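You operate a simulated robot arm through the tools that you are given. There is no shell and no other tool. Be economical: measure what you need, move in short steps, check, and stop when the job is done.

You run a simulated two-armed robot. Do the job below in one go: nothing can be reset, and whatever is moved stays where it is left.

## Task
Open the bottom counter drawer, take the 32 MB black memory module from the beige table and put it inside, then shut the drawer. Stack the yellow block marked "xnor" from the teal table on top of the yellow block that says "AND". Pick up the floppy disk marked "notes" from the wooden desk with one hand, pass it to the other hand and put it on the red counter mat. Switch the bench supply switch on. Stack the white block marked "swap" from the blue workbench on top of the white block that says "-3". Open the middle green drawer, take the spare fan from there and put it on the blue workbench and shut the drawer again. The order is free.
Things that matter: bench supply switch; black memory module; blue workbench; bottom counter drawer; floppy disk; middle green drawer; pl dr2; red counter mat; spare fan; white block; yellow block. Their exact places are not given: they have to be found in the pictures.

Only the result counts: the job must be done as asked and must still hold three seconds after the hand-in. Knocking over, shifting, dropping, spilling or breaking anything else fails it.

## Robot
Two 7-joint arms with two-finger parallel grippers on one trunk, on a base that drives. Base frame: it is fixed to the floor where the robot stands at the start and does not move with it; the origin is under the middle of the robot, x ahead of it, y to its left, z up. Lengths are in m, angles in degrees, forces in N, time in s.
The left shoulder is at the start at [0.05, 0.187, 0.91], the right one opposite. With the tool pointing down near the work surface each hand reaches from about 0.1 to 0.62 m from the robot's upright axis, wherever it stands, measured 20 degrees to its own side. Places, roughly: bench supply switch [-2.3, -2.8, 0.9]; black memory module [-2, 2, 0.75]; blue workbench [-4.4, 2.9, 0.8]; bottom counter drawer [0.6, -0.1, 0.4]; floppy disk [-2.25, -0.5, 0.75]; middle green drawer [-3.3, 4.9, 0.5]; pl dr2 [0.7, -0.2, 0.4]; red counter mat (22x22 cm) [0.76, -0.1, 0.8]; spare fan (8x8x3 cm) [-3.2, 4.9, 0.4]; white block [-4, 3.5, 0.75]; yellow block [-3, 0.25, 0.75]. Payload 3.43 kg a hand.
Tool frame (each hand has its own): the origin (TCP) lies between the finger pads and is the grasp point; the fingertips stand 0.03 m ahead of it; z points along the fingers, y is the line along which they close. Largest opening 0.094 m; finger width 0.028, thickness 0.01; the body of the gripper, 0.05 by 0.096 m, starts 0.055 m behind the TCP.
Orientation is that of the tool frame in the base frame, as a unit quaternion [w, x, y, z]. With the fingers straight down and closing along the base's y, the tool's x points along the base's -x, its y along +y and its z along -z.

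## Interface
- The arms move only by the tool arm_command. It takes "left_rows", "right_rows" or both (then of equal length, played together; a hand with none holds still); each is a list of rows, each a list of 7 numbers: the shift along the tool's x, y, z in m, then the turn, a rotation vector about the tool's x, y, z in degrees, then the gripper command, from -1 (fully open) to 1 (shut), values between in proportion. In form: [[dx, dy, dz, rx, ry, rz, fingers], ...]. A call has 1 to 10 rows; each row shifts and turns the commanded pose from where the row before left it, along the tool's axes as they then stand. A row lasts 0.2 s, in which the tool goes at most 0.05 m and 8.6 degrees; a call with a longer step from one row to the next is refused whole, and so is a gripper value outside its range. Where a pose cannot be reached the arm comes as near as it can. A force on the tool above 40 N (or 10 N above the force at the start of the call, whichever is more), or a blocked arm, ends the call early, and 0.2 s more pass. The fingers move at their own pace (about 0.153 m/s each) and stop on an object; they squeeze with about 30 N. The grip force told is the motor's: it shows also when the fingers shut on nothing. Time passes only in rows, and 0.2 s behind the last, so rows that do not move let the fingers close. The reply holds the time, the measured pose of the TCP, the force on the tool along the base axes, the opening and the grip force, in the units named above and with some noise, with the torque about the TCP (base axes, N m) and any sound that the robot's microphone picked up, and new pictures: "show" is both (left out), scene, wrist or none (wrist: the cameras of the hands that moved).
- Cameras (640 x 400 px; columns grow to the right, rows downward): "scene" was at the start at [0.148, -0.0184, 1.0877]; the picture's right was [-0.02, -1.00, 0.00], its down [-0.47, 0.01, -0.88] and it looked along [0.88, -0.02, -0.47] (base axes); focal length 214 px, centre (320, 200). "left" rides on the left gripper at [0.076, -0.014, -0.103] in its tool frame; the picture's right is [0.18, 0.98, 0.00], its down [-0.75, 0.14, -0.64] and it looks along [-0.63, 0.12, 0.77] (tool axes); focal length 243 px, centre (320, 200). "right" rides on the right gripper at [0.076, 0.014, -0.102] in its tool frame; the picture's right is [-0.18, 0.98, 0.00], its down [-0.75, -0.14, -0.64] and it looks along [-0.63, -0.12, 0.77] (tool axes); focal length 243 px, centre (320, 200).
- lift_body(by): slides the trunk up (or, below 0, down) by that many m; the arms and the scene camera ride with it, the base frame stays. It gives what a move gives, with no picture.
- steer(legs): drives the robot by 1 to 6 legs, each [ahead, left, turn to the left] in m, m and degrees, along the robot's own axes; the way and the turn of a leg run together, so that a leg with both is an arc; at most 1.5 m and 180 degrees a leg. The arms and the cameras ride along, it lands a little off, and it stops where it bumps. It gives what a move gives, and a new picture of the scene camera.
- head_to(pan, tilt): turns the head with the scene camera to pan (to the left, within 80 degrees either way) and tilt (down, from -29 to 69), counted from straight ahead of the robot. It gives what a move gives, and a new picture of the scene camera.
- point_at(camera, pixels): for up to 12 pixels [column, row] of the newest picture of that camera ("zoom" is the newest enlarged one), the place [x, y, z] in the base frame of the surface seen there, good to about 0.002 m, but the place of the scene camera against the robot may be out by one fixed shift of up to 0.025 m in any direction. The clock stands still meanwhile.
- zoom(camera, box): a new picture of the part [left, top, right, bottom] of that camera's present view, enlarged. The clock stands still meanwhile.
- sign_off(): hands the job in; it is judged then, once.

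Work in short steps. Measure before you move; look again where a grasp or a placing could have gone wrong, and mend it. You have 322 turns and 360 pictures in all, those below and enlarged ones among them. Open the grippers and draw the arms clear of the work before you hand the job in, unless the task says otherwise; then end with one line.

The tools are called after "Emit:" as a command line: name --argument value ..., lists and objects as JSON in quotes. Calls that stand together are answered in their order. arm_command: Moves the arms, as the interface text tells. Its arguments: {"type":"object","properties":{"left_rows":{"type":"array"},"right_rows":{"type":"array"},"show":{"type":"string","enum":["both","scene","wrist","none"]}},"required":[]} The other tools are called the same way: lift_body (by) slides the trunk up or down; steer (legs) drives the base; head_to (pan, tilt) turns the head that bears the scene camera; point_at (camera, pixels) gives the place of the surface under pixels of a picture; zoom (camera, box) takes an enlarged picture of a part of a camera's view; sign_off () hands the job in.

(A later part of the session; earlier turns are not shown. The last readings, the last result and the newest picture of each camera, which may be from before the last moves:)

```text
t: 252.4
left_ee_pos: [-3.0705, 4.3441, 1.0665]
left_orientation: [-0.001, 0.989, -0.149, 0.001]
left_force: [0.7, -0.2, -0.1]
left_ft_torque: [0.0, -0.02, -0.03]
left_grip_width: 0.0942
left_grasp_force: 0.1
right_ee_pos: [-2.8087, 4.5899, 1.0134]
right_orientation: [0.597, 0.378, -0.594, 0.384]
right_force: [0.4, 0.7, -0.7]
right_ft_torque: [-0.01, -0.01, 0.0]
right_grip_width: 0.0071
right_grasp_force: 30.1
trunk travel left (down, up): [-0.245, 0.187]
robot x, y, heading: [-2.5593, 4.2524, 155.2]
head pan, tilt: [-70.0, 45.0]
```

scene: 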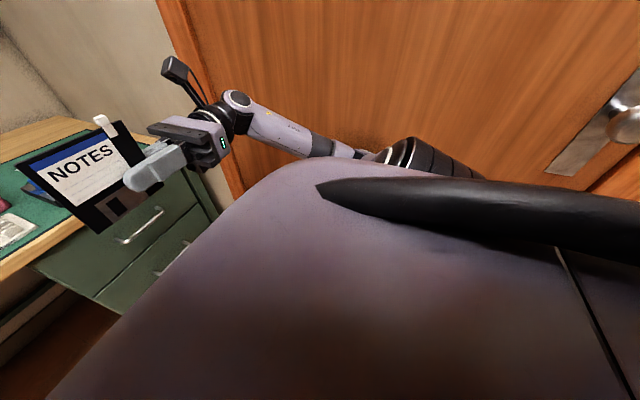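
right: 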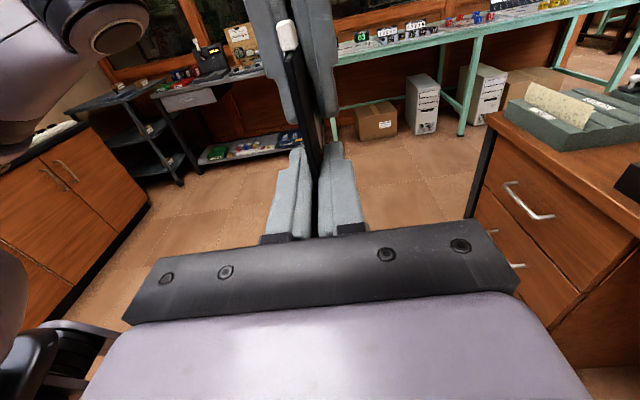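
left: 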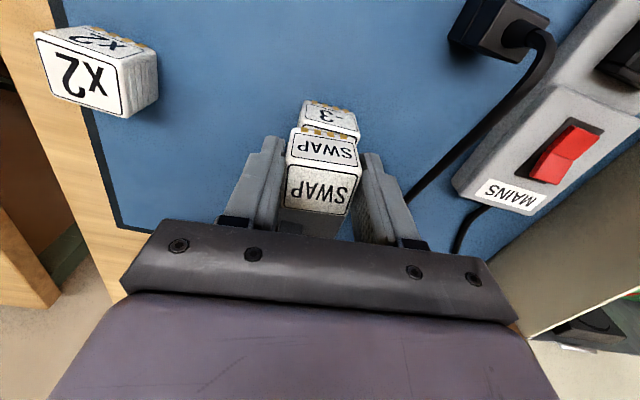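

The right elbow meets the door. I'll do this drawer later with the right hand free; first the module and floppy. I move away and turn toward the beige table.

Emit:
steer --legs '[[-0.2, 0.6, 0], [0, 0, 175]]'

Emit:
head_to --pan 0 --tilt 30

```text
t: 265.1
left_ee_pos: [-2.1265, 3.5098, 1.0663]
left_orientation: [0.001, 0.196, 0.981, 0.001]
left_force: [0.1, 0.2, 0.1]
left_ft_torque: [-0.01, 0.02, -0.02]
left_grip_width: 0.0939
left_grasp_force: 0.1
right_ee_pos: [-2.4082, 3.2895, 1.0113]
right_orientation: [-0.359, 0.608, 0.351, 0.615]
right_force: [0.4, -0.3, 0.0]
right_ft_torque: [-0.02, 0.02, 0.02]
right_grip_width: 0.0072
right_grasp_force: 29.7
trunk travel left (down, up): [-0.245, 0.187]
robot x, y, heading: [-2.6241, 3.651, -30.0]
head pan, tilt: [-70.0, 45.0]
```

scene: 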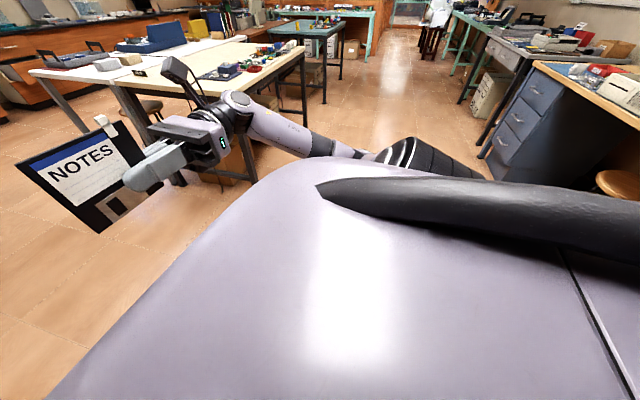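

```text
t: 266.5
left_ee_pos: [-2.126, 3.5103, 1.0662]
left_orientation: [0.001, 0.196, 0.981, 0.001]
left_force: [0.2, -0.5, 1.0]
left_ft_torque: [0.01, -0.01, 0.02]
left_grip_width: 0.094
left_grasp_force: 0.1
right_ee_pos: [-2.4095, 3.288, 1.0108]
right_orientation: [-0.358, 0.609, 0.35, 0.615]
right_force: [0.2, -0.6, 0.1]
right_ft_torque: [-0.02, -0.04, 0.0]
right_grip_width: 0.007
right_grasp_force: 30.1
trunk travel left (down, up): [-0.245, 0.187]
robot x, y, heading: [-2.6255, 3.6529, -29.9]
head pan, tilt: [0.0, 30.0]
```

scene: 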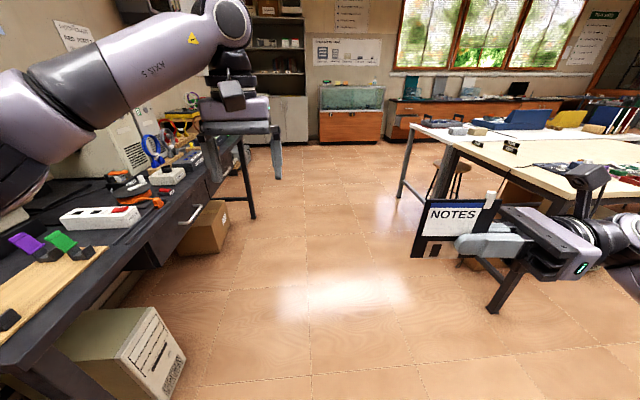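

The beige table's end is ahead right. I turn to face along it and drive alongside its end.

Emit:
steer --legs '[[0, 0, -85], [0, 0.9, 0]]'

Emit:
head_to --pan 20 --tilt 35

```text
t: 278.3
left_ee_pos: [-1.8874, 2.7836, 1.0674]
left_orientation: [0.001, 0.794, 0.608, 0.001]
left_force: [1.0, 0.3, 0.3]
left_ft_torque: [0.01, -0.01, 0.01]
left_grip_width: 0.0941
left_grasp_force: 0.1
right_ee_pos: [-2.1434, 3.0352, 1.0127]
right_orientation: [0.137, 0.689, -0.139, 0.698]
right_force: [0.3, 0.0, -1.1]
right_ft_torque: [0.01, -0.01, -0.04]
right_grip_width: 0.0071
right_grasp_force: 29.8
trunk travel left (down, up): [-0.245, 0.187]
robot x, y, heading: [-1.8106, 3.2946, -112.5]
head pan, tilt: [0.0, 30.0]
```

scene: 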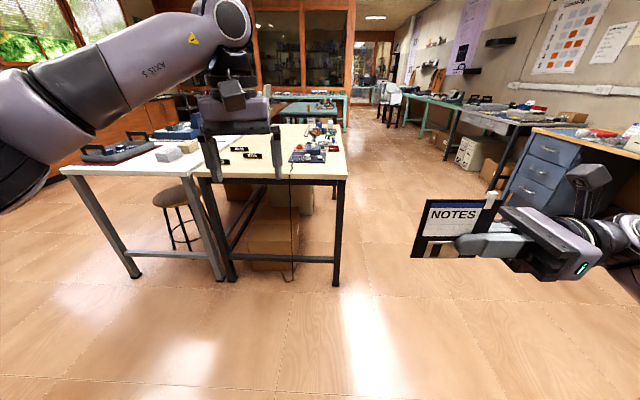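

```text
t: 279.1
left_ee_pos: [-1.8881, 2.7837, 1.0669]
left_orientation: [0.002, 0.794, 0.608, 0.001]
left_force: [0.7, 0.2, -0.9]
left_ft_torque: [-0.02, -0.01, 0.01]
left_grip_width: 0.094
left_grasp_force: 0.0
right_ee_pos: [-2.1433, 3.035, 1.0115]
right_orientation: [0.137, 0.689, -0.139, 0.698]
right_force: [0.3, -0.8, 0.8]
right_ft_torque: [0.03, 0.0, 0.05]
right_grip_width: 0.0073
right_grasp_force: 29.8
trunk travel left (down, up): [-0.245, 0.187]
robot x, y, heading: [-1.813, 3.2946, -112.7]
head pan, tilt: [20.0, 35.0]
```

scene: 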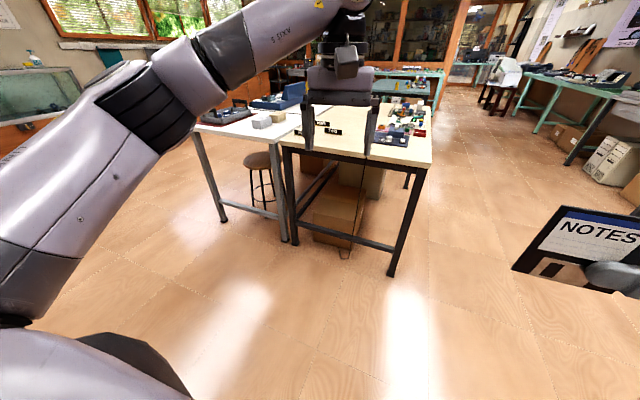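

I zoom in on the beige table to find the memory modules.

Emit:
zoom --camera "scene" --box '[270, 95, 440, 170]'

Emit:
point_at --camera "scene" --pixels '[[321, 124], [335, 132], [281, 143], [430, 162], [395, 135], [300, 132], [418, 132]]'

```text
3.76 times, centred on (355, 132) of scene
```

zoom: 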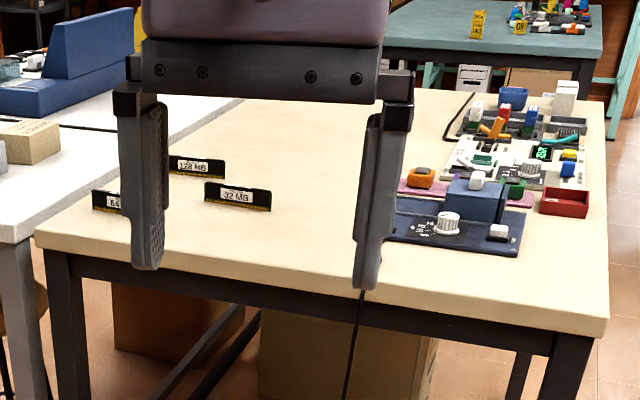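

```text
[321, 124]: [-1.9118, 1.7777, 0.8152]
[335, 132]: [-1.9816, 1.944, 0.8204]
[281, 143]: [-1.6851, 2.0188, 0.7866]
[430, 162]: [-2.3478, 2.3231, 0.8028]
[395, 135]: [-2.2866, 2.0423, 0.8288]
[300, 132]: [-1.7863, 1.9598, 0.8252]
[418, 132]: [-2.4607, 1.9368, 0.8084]
```

The 32 MB module stands on edge at about (-1.98,1.944), 0.19 m from the table's end. I drive up to the end and look with the hand camera.

Emit:
steer --legs '[[0.4, 0.3, -2.6], [0.28, 0.03, 0]]'

Emit:
arm_command --left_rows '[[0.02, 0, -0.02, 0, 0, -8.5, -1], [0.02, 0, 0, 0, 0, -8.5, -1], [0.02, 0, 0, 0, 0, -8.5, -1], [0, 0, 0, 0, 0, -8.5, -1], [0, 0, 0, 0, 0, -8.5, -1], [0, 0, 0, 0, 0, -8.5, -1], [0, 0, 0, 0, 0, -8.5, -1], [0, 0, 0, 0, 0, -8.5, -1], [0, 0, 0, 0, 0, -8.5, -1], [0, 0, 0, 0, 0, -5, -1]]'

```text
t: 283.8
left_ee_pos: [-1.9113, 2.0421, 1.0673]
left_orientation: [0.001, 0.811, 0.585, 0.001]
left_force: [-0.7, -0.3, -1.1]
left_ft_torque: [0.01, 0.02, 0.0]
left_grip_width: 0.094
left_grasp_force: 0.1
right_ee_pos: [-2.152, 2.3077, 1.0114]
right_orientation: [0.156, 0.685, -0.158, 0.694]
right_force: [0.6, 0.8, -0.7]
right_ft_torque: [0.0, 0.01, -0.01]
right_grip_width: 0.0071
right_grasp_force: 30.0
trunk travel left (down, up): [-0.245, 0.187]
robot x, y, heading: [-1.8051, 2.5467, -115.8]
head pan, tilt: [20.0, 35.0]
```

scene: 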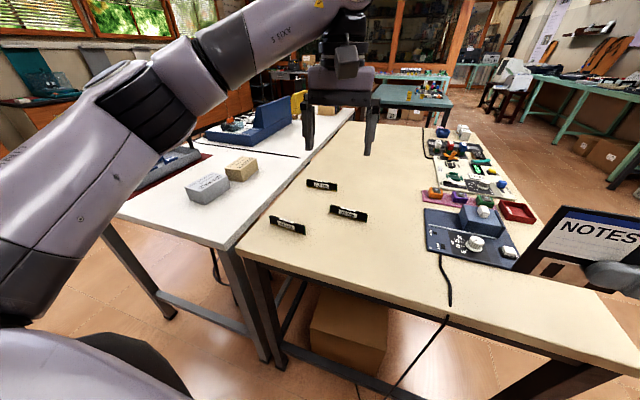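

```text
t: 286.0
left_ee_pos: [-1.901, 2.1006, 1.0852]
left_orientation: [0.002, 0.232, 0.973, -0.001]
left_force: [-0.6, 0.3, 0.6]
left_ft_torque: [0.02, 0.01, 0.02]
left_grip_width: 0.0939
left_grasp_force: 0.0
right_ee_pos: [-2.1525, 2.3076, 1.0119]
right_orientation: [0.157, 0.685, -0.159, 0.694]
right_force: [-1.4, -0.6, -0.3]
right_ft_torque: [0.0, 0.01, 0.02]
right_grip_width: 0.0071
right_grasp_force: 29.8
trunk travel left (down, up): [-0.245, 0.187]
robot x, y, heading: [-1.806, 2.5523, -116.0]
head pan, tilt: [20.0, 35.0]
```

scene: 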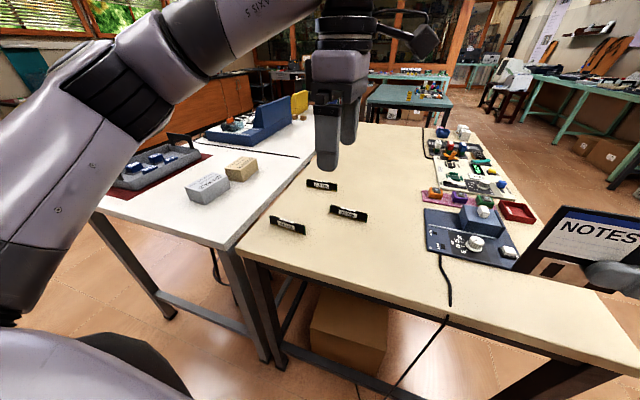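
left: 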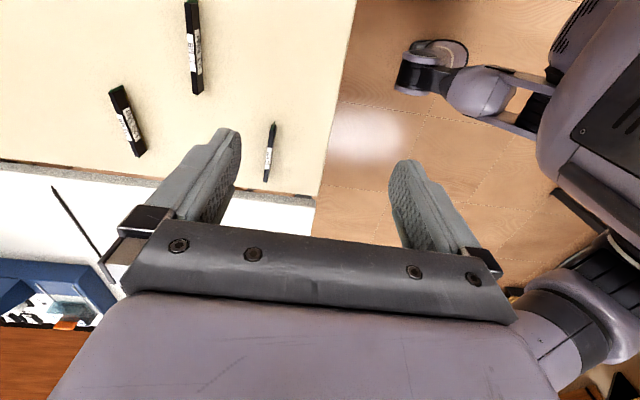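

The hand camera shows three modules; 32 MB (the rightmost from the robot) should be at (193,45). I zoom to verify and measure.

Emit:
zoom --camera "left" --box '[90, 0, 290, 125]'

Emit:
zoom --camera "scene" --box '[260, 170, 380, 245]'

Emit:
point_at --camera "left" --pixels '[[189, 15], [191, 35], [193, 60], [195, 90], [188, 6], [215, 60], [198, 60]]'

```text
3.20 times, centred on (190, 62) of left
```

zoom: 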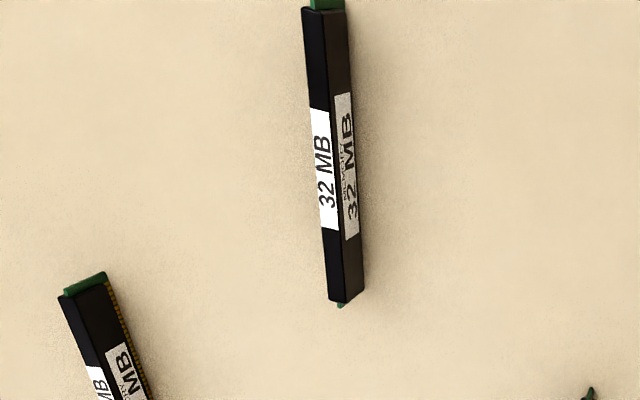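

```text
5.33 times, centred on (320, 208) of scene
```

zoom: 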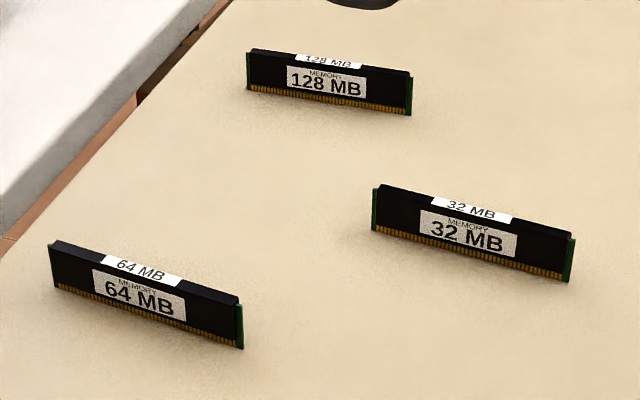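

```text
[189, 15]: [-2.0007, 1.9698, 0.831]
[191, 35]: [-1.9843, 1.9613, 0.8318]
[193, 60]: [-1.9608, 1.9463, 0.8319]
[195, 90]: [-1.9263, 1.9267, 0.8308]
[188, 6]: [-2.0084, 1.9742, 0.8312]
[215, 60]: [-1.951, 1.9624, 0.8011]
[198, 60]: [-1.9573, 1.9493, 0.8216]
```

Confirmed: 32 MB, top edge from (-2.008,1.974) to (-1.926,1.927), z 0.831. I move above its middle with fingers half closed, and look again.

Emit:
arm_command --left_rows '[[-0.0023, -0.0411, 0.02, 0, 0, 0, 0.1], [-0.0023, -0.0411, 0.02, 0, 0, 0, 0.1], [-0.0023, -0.0411, 0.02, 0, 0, 0, 0.1], [-0.0023, -0.0411, 0.02, 0, 0, 0, 0.1], [0, 0, 0.045, 0, 0, 3.3, 0.1], [0, 0, 0.045, 0, 0, 0, 0.1]]' --show "wrist"

Emit:
zoom --camera "left" --box '[230, 60, 400, 180]'

```text
t: 287.4
left_ee_pos: [-1.9531, 1.9575, 0.9157]
left_orientation: [0.001, 0.262, 0.965, 0.001]
left_force: [0.6, 0.1, 0.7]
left_ft_torque: [0.01, -0.01, 0.04]
left_grip_width: 0.0422
left_grasp_force: 0.1
left hand out of reach, approached as far as the arm can: row 4
right_ee_pos: [-2.1511, 2.3083, 1.011]
right_orientation: [0.157, 0.685, -0.158, 0.694]
right_force: [0.5, -0.1, -0.3]
right_ft_torque: [0.01, -0.01, 0.01]
right_grip_width: 0.0075
right_grasp_force: 30.0
trunk travel left (down, up): [-0.245, 0.187]
robot x, y, heading: [-1.8049, 2.5509, -115.9]
head pan, tilt: [20.0, 35.0]
```

left: 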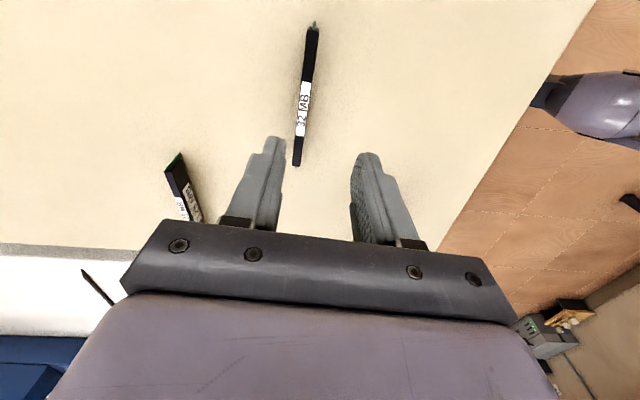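

```text
3.33 times, centred on (315, 120) of left
```

zoom: 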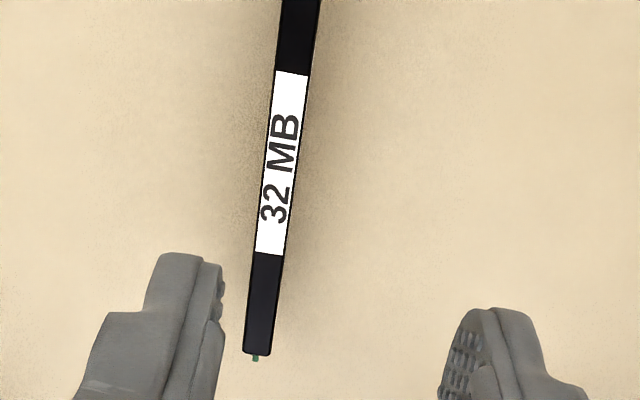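

It stopped ~1 cm short by reach. I drive 6 cm nearer and re-measure the module's top edge.

Emit:
steer --legs '[[0.06, 0, 0]]'

Emit:
arm_command --left_rows '[[0, 0.045, 0, 0, 0, 0, 0.1]]' --show "wrist"

Emit:
zoom --camera "left" --box '[230, 10, 400, 180]'

```text
t: 288.3
left_ee_pos: [-1.9809, 1.9036, 0.917]
left_orientation: [0.002, 0.259, 0.966, 0.0]
left_force: [0.1, -0.9, -0.8]
left_ft_torque: [0.0, 0.0, 0.01]
left_grip_width: 0.0425
left_grasp_force: 0.0
right_ee_pos: [-2.1794, 2.2522, 1.0108]
right_orientation: [0.157, 0.684, -0.158, 0.694]
right_force: [-0.9, 0.4, -0.3]
right_ft_torque: [-0.01, 0.01, 0.02]
right_grip_width: 0.0074
right_grasp_force: 29.7
trunk travel left (down, up): [-0.245, 0.187]
robot x, y, heading: [-1.8325, 2.4942, -115.7]
head pan, tilt: [20.0, 35.0]
```

scene: 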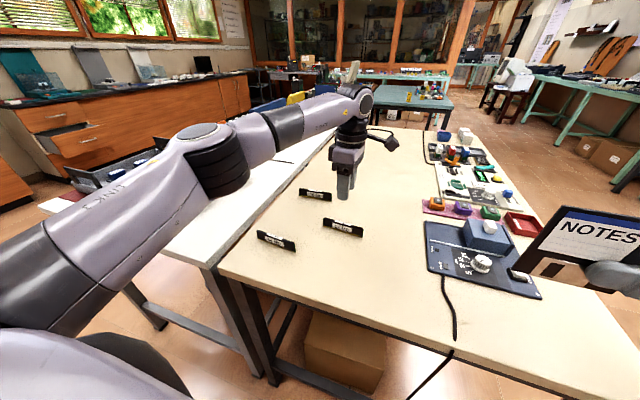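

```text
t: 288.7
left_ee_pos: [-1.9581, 1.9429, 0.9183]
left_orientation: [0.002, 0.26, 0.966, 0.0]
left_force: [0.7, 0.3, 0.4]
left_ft_torque: [-0.01, -0.01, -0.02]
left_grip_width: 0.0421
left_grasp_force: 0.2
right_ee_pos: [-2.178, 2.2532, 1.0124]
right_orientation: [0.157, 0.685, -0.158, 0.693]
right_force: [0.1, -0.4, -0.4]
right_ft_torque: [-0.03, -0.01, -0.01]
right_grip_width: 0.0071
right_grasp_force: 29.6
trunk travel left (down, up): [-0.245, 0.187]
robot x, y, heading: [-1.8322, 2.4936, -115.8]
head pan, tilt: [20.0, 35.0]
```

left: 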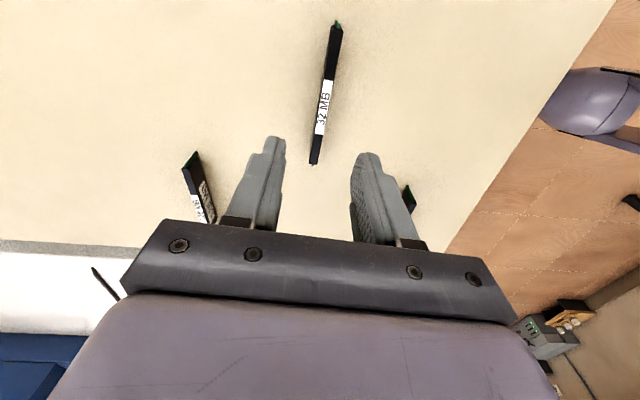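

```text
2.35 times, centred on (315, 95) of left
```

zoom: 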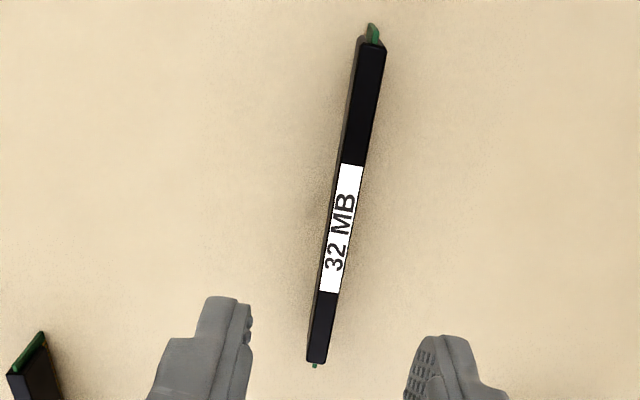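

Emit:
point_at --camera "zoom" --pixels '[[373, 50], [362, 120], [349, 190], [330, 270], [318, 350]]'

```text
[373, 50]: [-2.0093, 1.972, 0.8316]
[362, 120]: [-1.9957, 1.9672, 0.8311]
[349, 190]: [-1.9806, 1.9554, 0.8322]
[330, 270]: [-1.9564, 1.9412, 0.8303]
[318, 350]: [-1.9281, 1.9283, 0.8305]
```

Centre (-1.969,1.950). I shift 1.3 cm, descend to z 0.838, and grip.

Emit:
arm_command --left_rows '[[0.0128, 0.0008, 0, 0, 0, -1.8, 0.1], [0, 0, 0.03, 0, 0, 0, 0.1], [0, 0, 0.03, 0, 0, 0, 0.1], [0, 0, 0.02, 0, 0, 0, 0.1], [0, 0, 0, 0, 0, 0, 1], [0, 0, 0, 0, 0, 0, 1], [0, 0, 0, 0, 0, 0, 1]]' --show "wrist"

```text
t: 290.3
left_ee_pos: [-1.9687, 1.9503, 0.8365]
left_orientation: [0.002, 0.245, 0.969, 0.0]
left_force: [-0.1, 0.2, 0.6]
left_ft_torque: [0.01, 0.04, -0.01]
left_grip_width: 0.0069
left_grasp_force: 30.5
right_ee_pos: [-2.1785, 2.2532, 1.0124]
right_orientation: [0.157, 0.684, -0.158, 0.695]
right_force: [0.6, -0.3, -0.5]
right_ft_torque: [0.01, 0.0, 0.03]
right_grip_width: 0.0073
right_grasp_force: 30.1
trunk travel left (down, up): [-0.245, 0.187]
robot x, y, heading: [-1.8325, 2.4945, -115.9]
head pan, tilt: [20.0, 35.0]
```

left: 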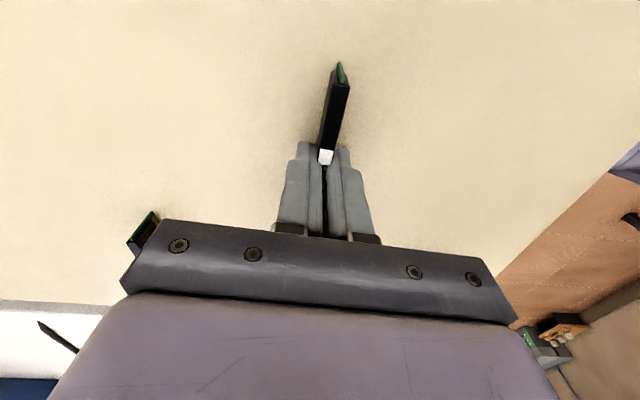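

The module is gripped. I lift it, back off, and drive around the white bench toward the counter.

Emit:
arm_command --left_rows '[[0, 0, -0.02, 0, 0, 0, 1], [0, 0, -0.04, 0, 0, 0, 1], [0, 0, -0.045, 0, 0, 0, 1], [0, 0, -0.045, 0, 0, 0, 1], [0, 0, -0.045, 0, 0, 0, 1], [0, 0.03, -0.02, 0, 0, 0, 1], [0, 0.04, 0, 0, 0, 0, 1], [0, 0.04, 0, 0, 0, 0, 1]]' --show "wrist"

Emit:
steer --legs '[[-0.4, 0, 0], [0, 1.4, 0], [0, 0, 90]]'

Emit:
head_to --pan 0 --tilt 30

```text
t: 292.1
left_ee_pos: [-1.918, 2.0445, 1.0522]
left_orientation: [0.002, 0.245, 0.969, -0.001]
left_force: [0.0, -0.6, 0.2]
left_ft_torque: [0.02, 0.02, 0.01]
left_grip_width: 0.0068
left_grasp_force: 30.3
right_ee_pos: [-2.1782, 2.2536, 1.0127]
right_orientation: [0.157, 0.685, -0.158, 0.694]
right_force: [-0.3, 1.3, 0.2]
right_ft_torque: [0.0, 0.0, 0.0]
right_grip_width: 0.0072
right_grasp_force: 30.0
trunk travel left (down, up): [-0.245, 0.187]
robot x, y, heading: [-1.8332, 2.4955, -115.7]
head pan, tilt: [20.0, 35.0]
```

left: 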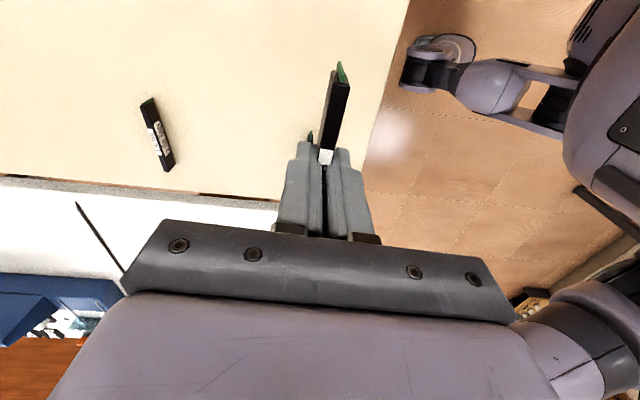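

```text
t: 310.3
left_ee_pos: [0.0369, 2.1651, 1.0533]
left_orientation: [0.001, -0.499, 0.866, 0.001]
left_force: [-0.1, 0.5, -0.5]
left_ft_torque: [0.01, -0.02, 0.02]
left_grip_width: 0.007
left_grasp_force: 29.8
right_ee_pos: [-0.1795, 1.9115, 1.0106]
right_orientation: [-0.372, 0.601, 0.365, 0.607]
right_force: [0.5, 0.0, -0.4]
right_ft_torque: [-0.02, 0.01, 0.0]
right_grip_width: 0.0072
right_grasp_force: 30.1
trunk travel left (down, up): [-0.245, 0.187]
robot x, y, heading: [-0.4116, 2.2667, -27.2]
head pan, tilt: [20.0, 35.0]
```

scene: 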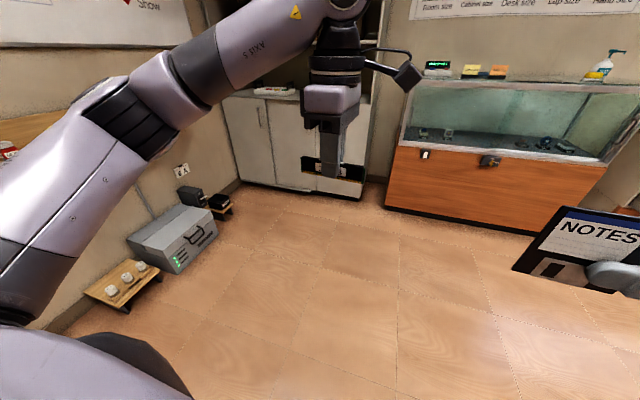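

```text
t: 311.2
left_ee_pos: [0.0369, 2.1654, 1.0517]
left_orientation: [0.0, -0.501, 0.866, 0.0]
left_force: [-0.7, -0.1, 0.0]
left_ft_torque: [-0.01, 0.02, 0.02]
left_grip_width: 0.0068
left_grasp_force: 29.9
right_ee_pos: [-0.1792, 1.9112, 1.0117]
right_orientation: [-0.373, 0.6, 0.365, 0.607]
right_force: [-0.1, 0.4, 0.3]
right_ft_torque: [-0.01, -0.01, 0.0]
right_grip_width: 0.0071
right_grasp_force: 29.7
trunk travel left (down, up): [-0.245, 0.187]
robot x, y, heading: [-0.4142, 2.2639, -27.6]
head pan, tilt: [0.0, 30.0]
```

scene: 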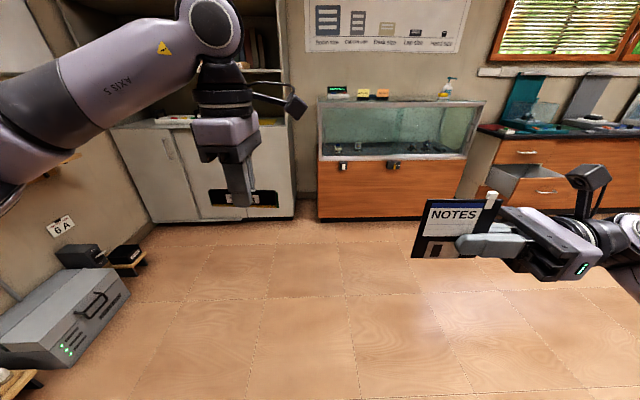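

The counter with the open drawer is to the right. I drive across to stand before the drawer.

Emit:
steer --legs '[[0, 0, 2.2], [0.3, -1.2, 0], [0.3, -0.7, 0]]'

Emit:
head_to --pan 0 --tilt 45

```text
t: 328.6
left_ee_pos: [-0.3126, 0.1813, 1.0521]
left_orientation: [0.001, -0.492, 0.87, 0.0]
left_force: [-0.7, -0.4, -0.6]
left_ft_torque: [0.01, -0.02, 0.02]
left_grip_width: 0.0065
left_grasp_force: 30.2
right_ee_pos: [-0.5331, -0.0682, 1.0123]
right_orientation: [-0.366, 0.604, 0.358, 0.611]
right_force: [0.5, -0.3, -1.1]
right_ft_torque: [-0.01, -0.01, 0.02]
right_grip_width: 0.0072
right_grasp_force: 30.5
trunk travel left (down, up): [-0.245, 0.187]
robot x, y, heading: [-0.7584, 0.2892, -28.5]
head pan, tilt: [0.0, 30.0]
```

scene: 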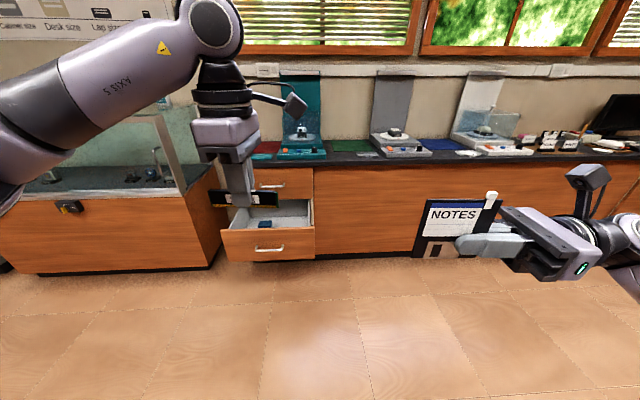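

```text
t: 329.4
left_ee_pos: [-0.3138, 0.1822, 1.052]
left_orientation: [0.002, -0.493, 0.87, 0.001]
left_force: [0.3, -0.6, -0.3]
left_ft_torque: [0.0, -0.01, 0.01]
left_grip_width: 0.0068
left_grasp_force: 30.2
right_ee_pos: [-0.5321, -0.0683, 1.0117]
right_orientation: [-0.366, 0.604, 0.359, 0.61]
right_force: [-0.3, -0.1, -0.6]
right_ft_torque: [-0.01, -0.04, 0.0]
right_grip_width: 0.0073
right_grasp_force: 29.9
trunk travel left (down, up): [-0.245, 0.187]
robot x, y, heading: [-0.7627, 0.2894, -28.2]
head pan, tilt: [0.0, 45.0]
```

scene: 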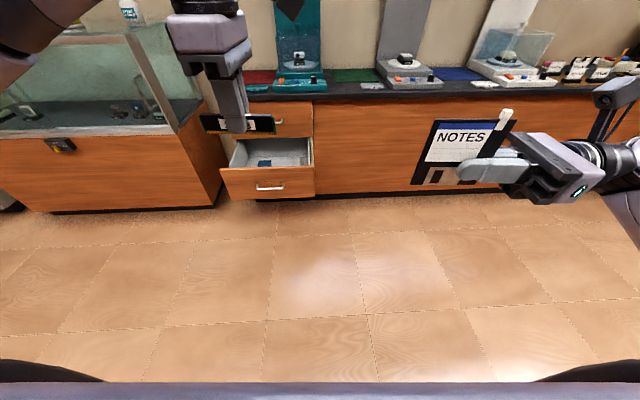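

I square up and close in on the drawer, then lower the trunk, keeping the module high.

Emit:
steer --legs '[[0.5, 0.04, 2.9]]'

Emit:
head_to --pan 0 --tilt 52

```text
t: 332.3
left_ee_pos: [0.1468, 0.0017, 1.0513]
left_orientation: [0.002, -0.506, 0.862, 0.001]
left_force: [-0.2, 0.4, -0.3]
left_ft_torque: [0.03, 0.0, 0.0]
left_grip_width: 0.0071
left_grasp_force: 29.6
right_ee_pos: [-0.066, -0.2534, 1.0107]
right_orientation: [-0.376, 0.598, 0.368, 0.605]
right_force: [-0.6, 0.4, 0.9]
right_ft_torque: [-0.01, -0.01, 0.01]
right_grip_width: 0.0072
right_grasp_force: 29.8
trunk travel left (down, up): [-0.245, 0.187]
robot x, y, heading: [-0.3015, 0.0946, -26.8]
head pan, tilt: [0.0, 45.0]
```

scene: 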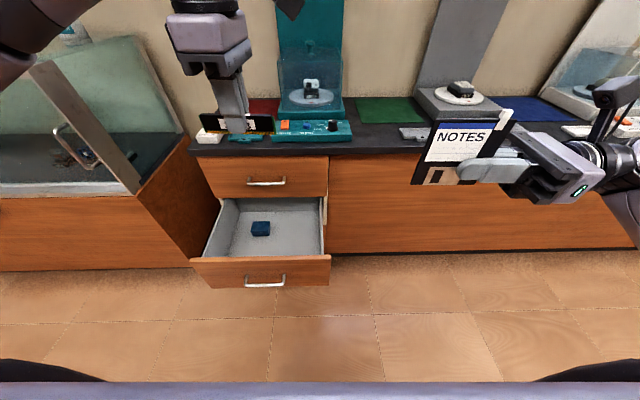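

```text
t: 333.0
left_ee_pos: [0.1473, 0.0027, 1.052]
left_orientation: [0.001, -0.506, 0.863, 0.002]
left_force: [0.4, 0.5, -0.8]
left_ft_torque: [-0.04, 0.01, -0.02]
left_grip_width: 0.0067
left_grasp_force: 29.8
right_ee_pos: [-0.0655, -0.253, 1.0118]
right_orientation: [-0.375, 0.599, 0.369, 0.604]
right_force: [0.3, 0.5, -0.6]
right_ft_torque: [0.01, -0.01, -0.04]
right_grip_width: 0.007
right_grasp_force: 29.9
trunk travel left (down, up): [-0.245, 0.187]
robot x, y, heading: [-0.3019, 0.0958, -26.6]
head pan, tilt: [0.0, 52.0]
```

scene: 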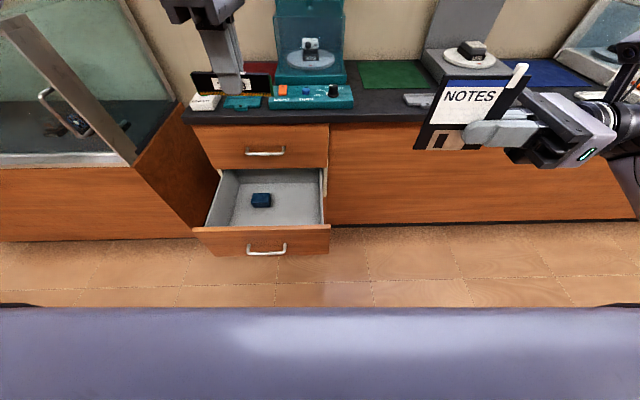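

I re-measure the drawer's interior: floor, box, side walls and front panel.

Emit:
point_at --camera "scene" --pixels '[[290, 215], [300, 195], [262, 198], [262, 206], [318, 215], [225, 215], [270, 229], [212, 228], [322, 190], [330, 228], [264, 155], [240, 220]]'

```text
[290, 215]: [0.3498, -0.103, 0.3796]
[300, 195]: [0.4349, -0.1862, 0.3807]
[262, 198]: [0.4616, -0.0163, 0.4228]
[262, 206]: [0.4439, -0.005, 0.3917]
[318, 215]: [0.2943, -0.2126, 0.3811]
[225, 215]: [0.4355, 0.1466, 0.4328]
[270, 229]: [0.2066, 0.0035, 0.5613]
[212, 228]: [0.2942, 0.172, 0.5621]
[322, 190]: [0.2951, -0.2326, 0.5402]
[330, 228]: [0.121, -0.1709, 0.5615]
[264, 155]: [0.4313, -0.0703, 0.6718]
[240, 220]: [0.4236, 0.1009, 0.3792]
```

The drawer is clear right of the blue box; I'll set the module at about (0.31,-0.06). I drive 7 cm closer and lower the trunk 0.2 m.

Emit:
steer --legs '[[0.07, 0, 1.2]]'

Emit:
lift_body --by -0.2

```text
t: 334.0
left_ee_pos: [0.2094, -0.0171, 1.0526]
left_orientation: [0.001, -0.515, 0.857, 0.001]
left_force: [0.1, -0.8, 0.0]
left_ft_torque: [0.0, 0.0, -0.02]
left_grip_width: 0.0068
left_grasp_force: 30.4
right_ee_pos: [0.0011, -0.2784, 1.012]
right_orientation: [-0.383, 0.594, 0.374, 0.6]
right_force: [0.1, 0.2, -0.3]
right_ft_torque: [-0.03, 0.02, 0.0]
right_grip_width: 0.0071
right_grasp_force: 29.7
trunk travel left (down, up): [-0.245, 0.187]
robot x, y, heading: [-0.242, 0.0658, -25.2]
head pan, tilt: [0.0, 52.0]
```

scene: 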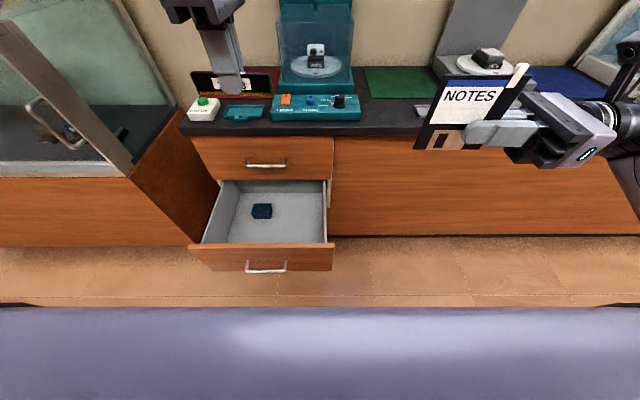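

```text
t: 336.2
left_ee_pos: [0.2092, -0.0178, 0.8517]
left_orientation: [0.0, -0.514, 0.858, 0.002]
left_force: [-0.1, -0.4, -0.1]
left_ft_torque: [0.02, -0.01, 0.02]
left_grip_width: 0.0066
left_grasp_force: 30.2
right_ee_pos: [0.003, -0.2786, 0.8125]
right_orientation: [-0.382, 0.594, 0.375, 0.6]
right_force: [0.5, 0.3, 0.6]
right_ft_torque: [-0.02, -0.01, -0.04]
right_grip_width: 0.0069
right_grasp_force: 30.0
trunk travel left (down, up): [-0.045, 0.387]
robot x, y, heading: [-0.2425, 0.062, -25.5]
head pan, tilt: [0.0, 52.0]
```

I move the module over the drawer opening and descend part-way to z≈0.60, then check.

Emit:
arm_command --left_rows '[[-0.004, -0.036, 0, 0, 0, 0, 1], [-0.004, -0.036, 0, 0, 0, 0, 1], [-0.004, -0.036, 0, 0, 0, 0, 1], [0, 0, 0.045, 0, 0, 0, 1], [0, 0, 0.045, 0, 0, 0, 1], [0, 0, 0.045, 0, 0, 0, 1], [0, 0, 0.045, 0, 0, 0, 1], [0, 0, 0.045, 0, 0, 0, 1]]'

```text
t: 338.0
left_ee_pos: [0.3095, -0.0622, 0.6277]
left_orientation: [0.001, -0.514, 0.858, 0.0]
left_force: [0.2, -0.2, -1.2]
left_ft_torque: [0.0, -0.04, -0.01]
left_grip_width: 0.0071
left_grasp_force: 30.2
right_ee_pos: [0.0009, -0.2785, 0.8116]
right_orientation: [-0.382, 0.595, 0.374, 0.6]
right_force: [0.2, -0.4, -0.2]
right_ft_torque: [0.02, 0.02, -0.01]
right_grip_width: 0.0071
right_grasp_force: 30.0
trunk travel left (down, up): [-0.045, 0.387]
robot x, y, heading: [-0.2428, 0.0669, -25.6]
head pan, tilt: [0.0, 52.0]
```

scene: 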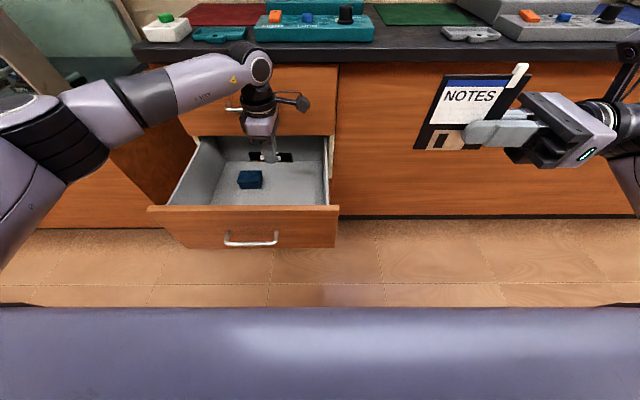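
left: 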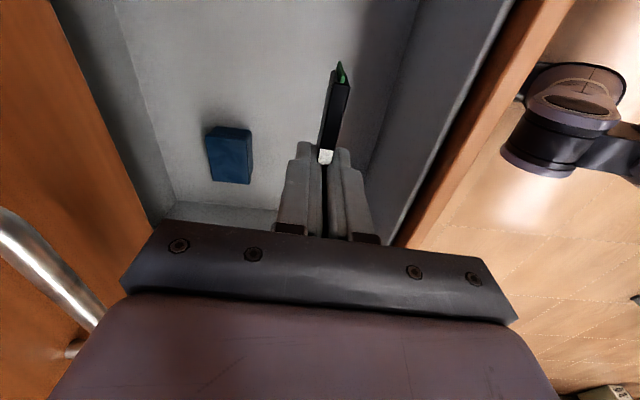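

The module is over the clear part of the drawer. I lower it to just above the floor.

Emit:
arm_command --left_rows '[[0, 0, 0.045, 0, 0, 0, 1], [0, 0, 0.045, 0, 0, 0, 1], [0, 0, 0.045, 0, 0, 0, 1], [0, 0, 0.045, 0, 0, 0, 1], [0, 0, 0.02, 0, 0, 0, 1], [0, 0, 0.008, 0, 0, 0, 1]]'

```text
t: 339.4
left_ee_pos: [0.3075, -0.058, 0.419]
left_orientation: [0.002, -0.514, 0.858, 0.001]
left_force: [0.6, 0.7, -1.2]
left_ft_torque: [0.01, -0.04, -0.01]
left_grip_width: 0.0069
left_grasp_force: 29.6
right_ee_pos: [0.0021, -0.2793, 0.8112]
right_orientation: [-0.381, 0.595, 0.375, 0.6]
right_force: [-0.3, -0.1, -1.1]
right_ft_torque: [0.0, -0.01, 0.01]
right_grip_width: 0.0071
right_grasp_force: 29.3
trunk travel left (down, up): [-0.045, 0.387]
robot x, y, heading: [-0.2418, 0.0667, -25.9]
head pan, tilt: [0.0, 52.0]
```

scene: 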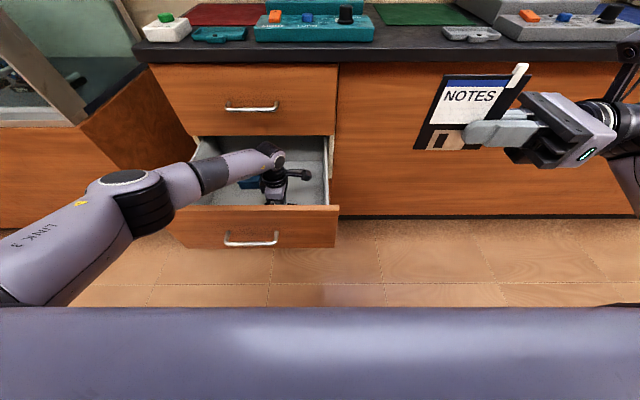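
left: 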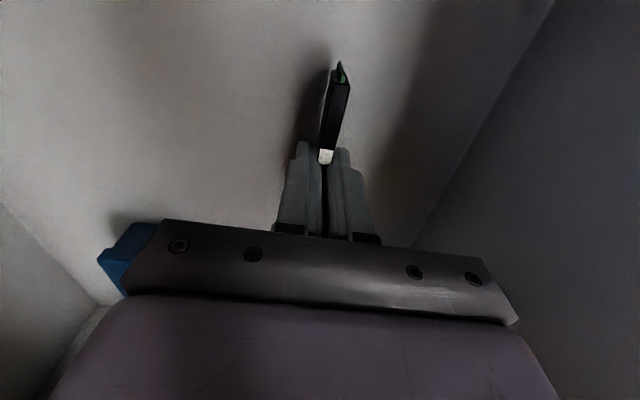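

No contact yet; I lower 2 mm more, open a little so the module stays, and rise straight out.

Emit:
arm_command --left_rows '[[0, 0, 0.002, 0, 0, 0, 1], [0, 0, 0, 0, 0, 0, 0.5], [0, 0, 0, 0, 0, 0, 0.3], [0, 0, -0.03, 0, 0, 0, 0.3], [0, 0, -0.045, 0, 0, 0, 0.3], [0, 0, -0.045, 0, 0, 0, 0.3], [0, 0, -0.045, 0, 0, 0, 0.3], [0, 0, -0.045, 0, 0, 0, 0.3], [0, 0, -0.045, 0, 0, 0, 0.3]]'

```text
t: 341.4
left_ee_pos: [0.3101, -0.0579, 0.6752]
left_orientation: [0.002, -0.515, 0.857, 0.001]
left_force: [0.0, -0.8, 1.0]
left_ft_torque: [-0.01, 0.01, -0.01]
left_grip_width: 0.033
left_grasp_force: 0.1
right_ee_pos: [0.0018, -0.2774, 0.8118]
right_orientation: [-0.382, 0.595, 0.375, 0.6]
right_force: [-1.2, -0.4, -0.5]
right_ft_torque: [0.01, 0.02, 0.0]
right_grip_width: 0.0072
right_grasp_force: 30.1
trunk travel left (down, up): [-0.045, 0.387]
robot x, y, heading: [-0.2406, 0.0679, -25.7]
head pan, tilt: [0.0, 52.0]
```

scene: 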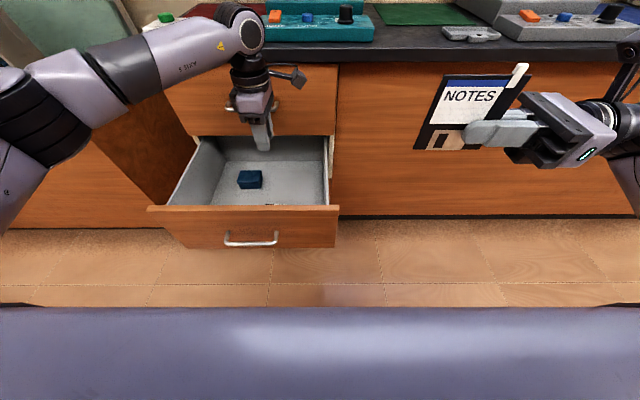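
left: 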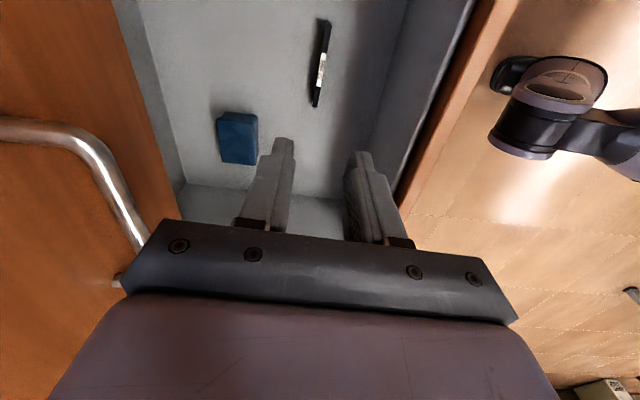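

The module stands in the drawer. I raise the hand out, draw it back, and unroll it to push the drawer shut.

Emit:
arm_command --left_rows '[[0, 0, -0.045, 0, 0, 0, 0.3], [0, 0.03, -0.035, 0, 0, 0, 1], [0, 0.045, -0.02, 0, 0, 0, 1], [0, 0.045, 0, 0, 0, 0, 1], [0, 0.045, 0, 0, 0, 0, 1], [0, 0, 0, 0, 0, 8.5, 1], [0, 0, 0, 0, 0, 8.5, 1], [0, 0, 0, 0, 0, 8.5, 1], [0, 0, 0, 0, 0, 8.5, 1], [0, 0, 0, 0, 0, 8.5, 1]]' --show "none"

Emit:
arm_command --left_rows '[[0, 0, 0, 0, 0, 8.5, 1], [0, 0, 0, 0, 0, 8.5, 1], [0, 0, 0, 0, 0, 8.5, 1], [0, 0, 0, 0, 0, 8.5, 1], [0, 0, 0, 0, 0, 8.5, 1], [0, 0, 0, 0, -8.5, 0, 1], [0, 0, 0, 0, -8.5, 0, 1], [0, 0, 0, 0, -8.5, 0, 1], [0, 0, 0, 0, -8.5, 0, 1], [0, 0, 0, 0, -8.5, 0, 1]]' --show "scene"

```text
t: 343.6
left_ee_pos: [0.1637, 0.019, 0.7723]
left_orientation: [0.001, -0.167, 0.986, 0.001]
left_force: [-0.9, 0.6, -0.7]
left_ft_torque: [0.03, 0.01, -0.03]
left_grip_width: 0.0
left_grasp_force: 30.3
right_ee_pos: [0.0017, -0.2788, 0.8109]
right_orientation: [-0.382, 0.594, 0.375, 0.6]
right_force: [-0.2, 0.0, -1.1]
right_ft_torque: [-0.03, -0.04, 0.01]
right_grip_width: 0.007
right_grasp_force: 29.3
trunk travel left (down, up): [-0.045, 0.387]
robot x, y, heading: [-0.2394, 0.0671, -25.4]
head pan, tilt: [0.0, 52.0]
```

```text
t: 345.8
left_ee_pos: [0.1641, 0.0204, 0.7728]
left_orientation: [0.357, 0.187, 0.912, -0.072]
left_force: [-0.2, -0.4, 0.7]
left_ft_torque: [-0.01, 0.01, 0.03]
left_grip_width: 0.0
left_grasp_force: 30.1
right_ee_pos: [0.0002, -0.2774, 0.8126]
right_orientation: [-0.381, 0.595, 0.375, 0.6]
right_force: [-0.1, -0.2, 0.1]
right_ft_torque: [-0.02, 0.03, -0.01]
right_grip_width: 0.0073
right_grasp_force: 29.5
trunk travel left (down, up): [-0.045, 0.387]
robot x, y, heading: [-0.2402, 0.066, -25.7]
head pan, tilt: [0.0, 52.0]
```

scene: 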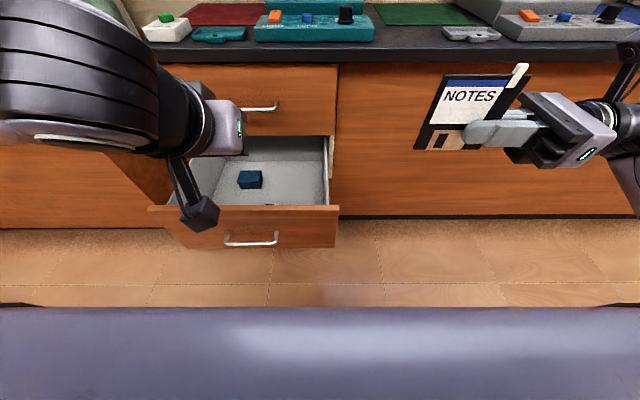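

The fist is pitched 43° forward. I lower it in front of the drawer's face, just above the handle.

Emit:
arm_command --left_rows '[[0.0355, 0.0052, 0.0298, 0, 0, 0, 1], [0.0355, 0.0052, 0.0298, 0, 0, 0, 1], [0.0355, 0.0052, 0.0298, 0, 0, 0, 1], [0.0355, 0.0052, 0.0298, 0, 0, 0, 1], [0.0355, 0.0052, 0.0298, 0, 0, 0, 1]]'

```text
t: 347.0
left_ee_pos: [0.1476, 0.0581, 0.5424]
left_orientation: [0.356, 0.188, 0.913, -0.072]
left_force: [0.7, -0.1, 0.9]
left_ft_torque: [-0.01, 0.02, 0.0]
left_grip_width: 0.0001
left_grasp_force: 29.8
right_ee_pos: [0.0022, -0.2784, 0.8119]
right_orientation: [-0.381, 0.595, 0.374, 0.601]
right_force: [0.3, -0.1, -0.1]
right_ft_torque: [0.0, 0.0, 0.0]
right_grip_width: 0.0072
right_grasp_force: 30.2
trunk travel left (down, up): [-0.045, 0.387]
robot x, y, heading: [-0.2379, 0.0636, -25.4]
head pan, tilt: [0.0, 52.0]
```

scene: 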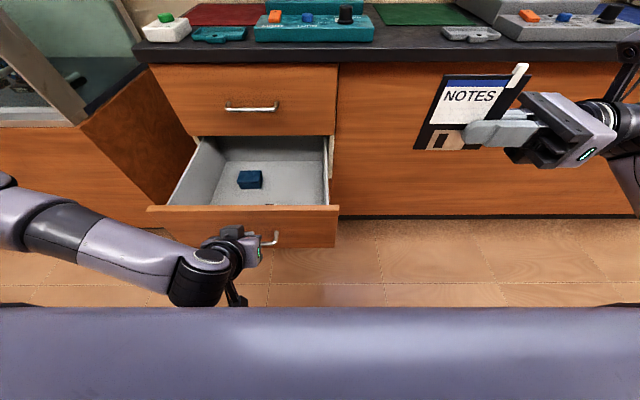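
left: 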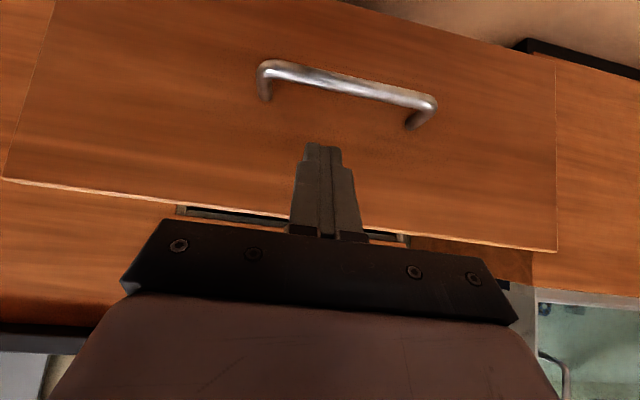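

The fist is centred above the handle. I push forward 0.2 m with the arm first.

Emit:
arm_command --left_rows '[[-0.0293, -0.0015, 0.0271, 0, 0, 0, 1], [-0.0293, -0.0015, 0.0271, 0, 0, 0, 1], [-0.0293, -0.0015, 0.0271, 0, 0, 0, 1], [-0.0293, -0.0015, 0.0271, 0, 0, 0, 1], [-0.0293, -0.0015, 0.0271, 0, 0, 0, 1]]' --show "scene"

```text
t: 348.2
left_ee_pos: [0.3262, -0.0328, 0.5425]
left_orientation: [0.356, 0.187, 0.913, -0.072]
left_force: [-0.3, -0.1, 0.4]
left_ft_torque: [-0.01, 0.01, -0.04]
left_grip_width: 0.0
left_grasp_force: 30.3
right_ee_pos: [0.0013, -0.2782, 0.8123]
right_orientation: [-0.381, 0.595, 0.374, 0.601]
right_force: [-0.6, 0.1, 0.0]
right_ft_torque: [-0.05, -0.02, -0.02]
right_grip_width: 0.0072
right_grasp_force: 29.8
trunk travel left (down, up): [-0.045, 0.387]
robot x, y, heading: [-0.242, 0.067, -25.6]
head pan, tilt: [0.0, 52.0]
```

scene: 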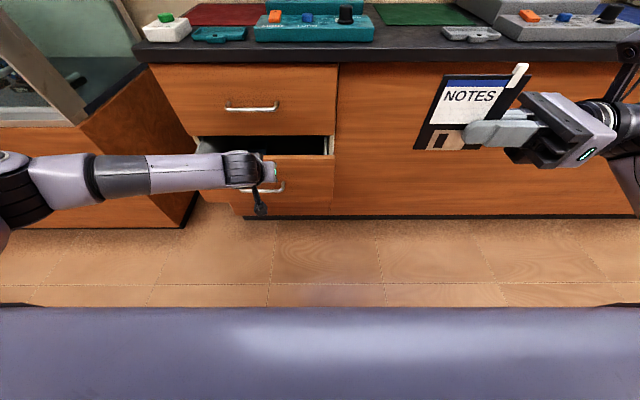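

The drawer is closing smoothly. I push on in smaller steps.

Emit:
arm_command --left_rows '[[-0.022, -0.0011, 0.0203, 0, 0, 0, 1], [-0.022, -0.0011, 0.0203, 0, 0, 0, 1], [-0.022, -0.0011, 0.0203, 0, 0, 0, 1], [-0.0147, -0.0008, 0.0135, 0, 0, 0, 1], [-0.0147, -0.0008, 0.0135, 0, 0, 0, 1]]' --show "scene"

```text
t: 349.4
left_ee_pos: [0.4329, -0.0802, 0.5432]
left_orientation: [0.351, 0.186, 0.915, -0.069]
left_force: [-10.1, 4.6, 7.3]
left_ft_torque: [-0.07, -0.04, -0.01]
left_grip_width: 0.0001
left_grasp_force: 29.8
right_ee_pos: [0.0016, -0.2771, 0.8124]
right_orientation: [-0.381, 0.595, 0.375, 0.6]
right_force: [0.0, 0.1, -1.1]
right_ft_torque: [0.0, 0.0, 0.01]
right_grip_width: 0.0073
right_grasp_force: 30.0
trunk travel left (down, up): [-0.045, 0.387]
robot x, y, heading: [-0.2396, 0.0648, -25.3]
head pan, tilt: [0.0, 52.0]
stopped in row 5 (left hand): the force on the tool passed its limit at 66 N (the readings are from after the stop); the commanded pose is now the measured one
```

scene: 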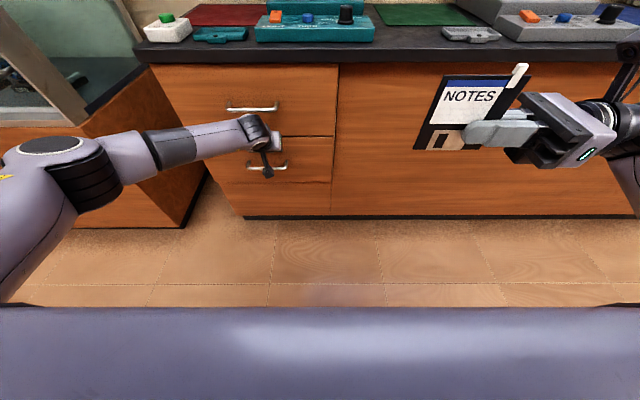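

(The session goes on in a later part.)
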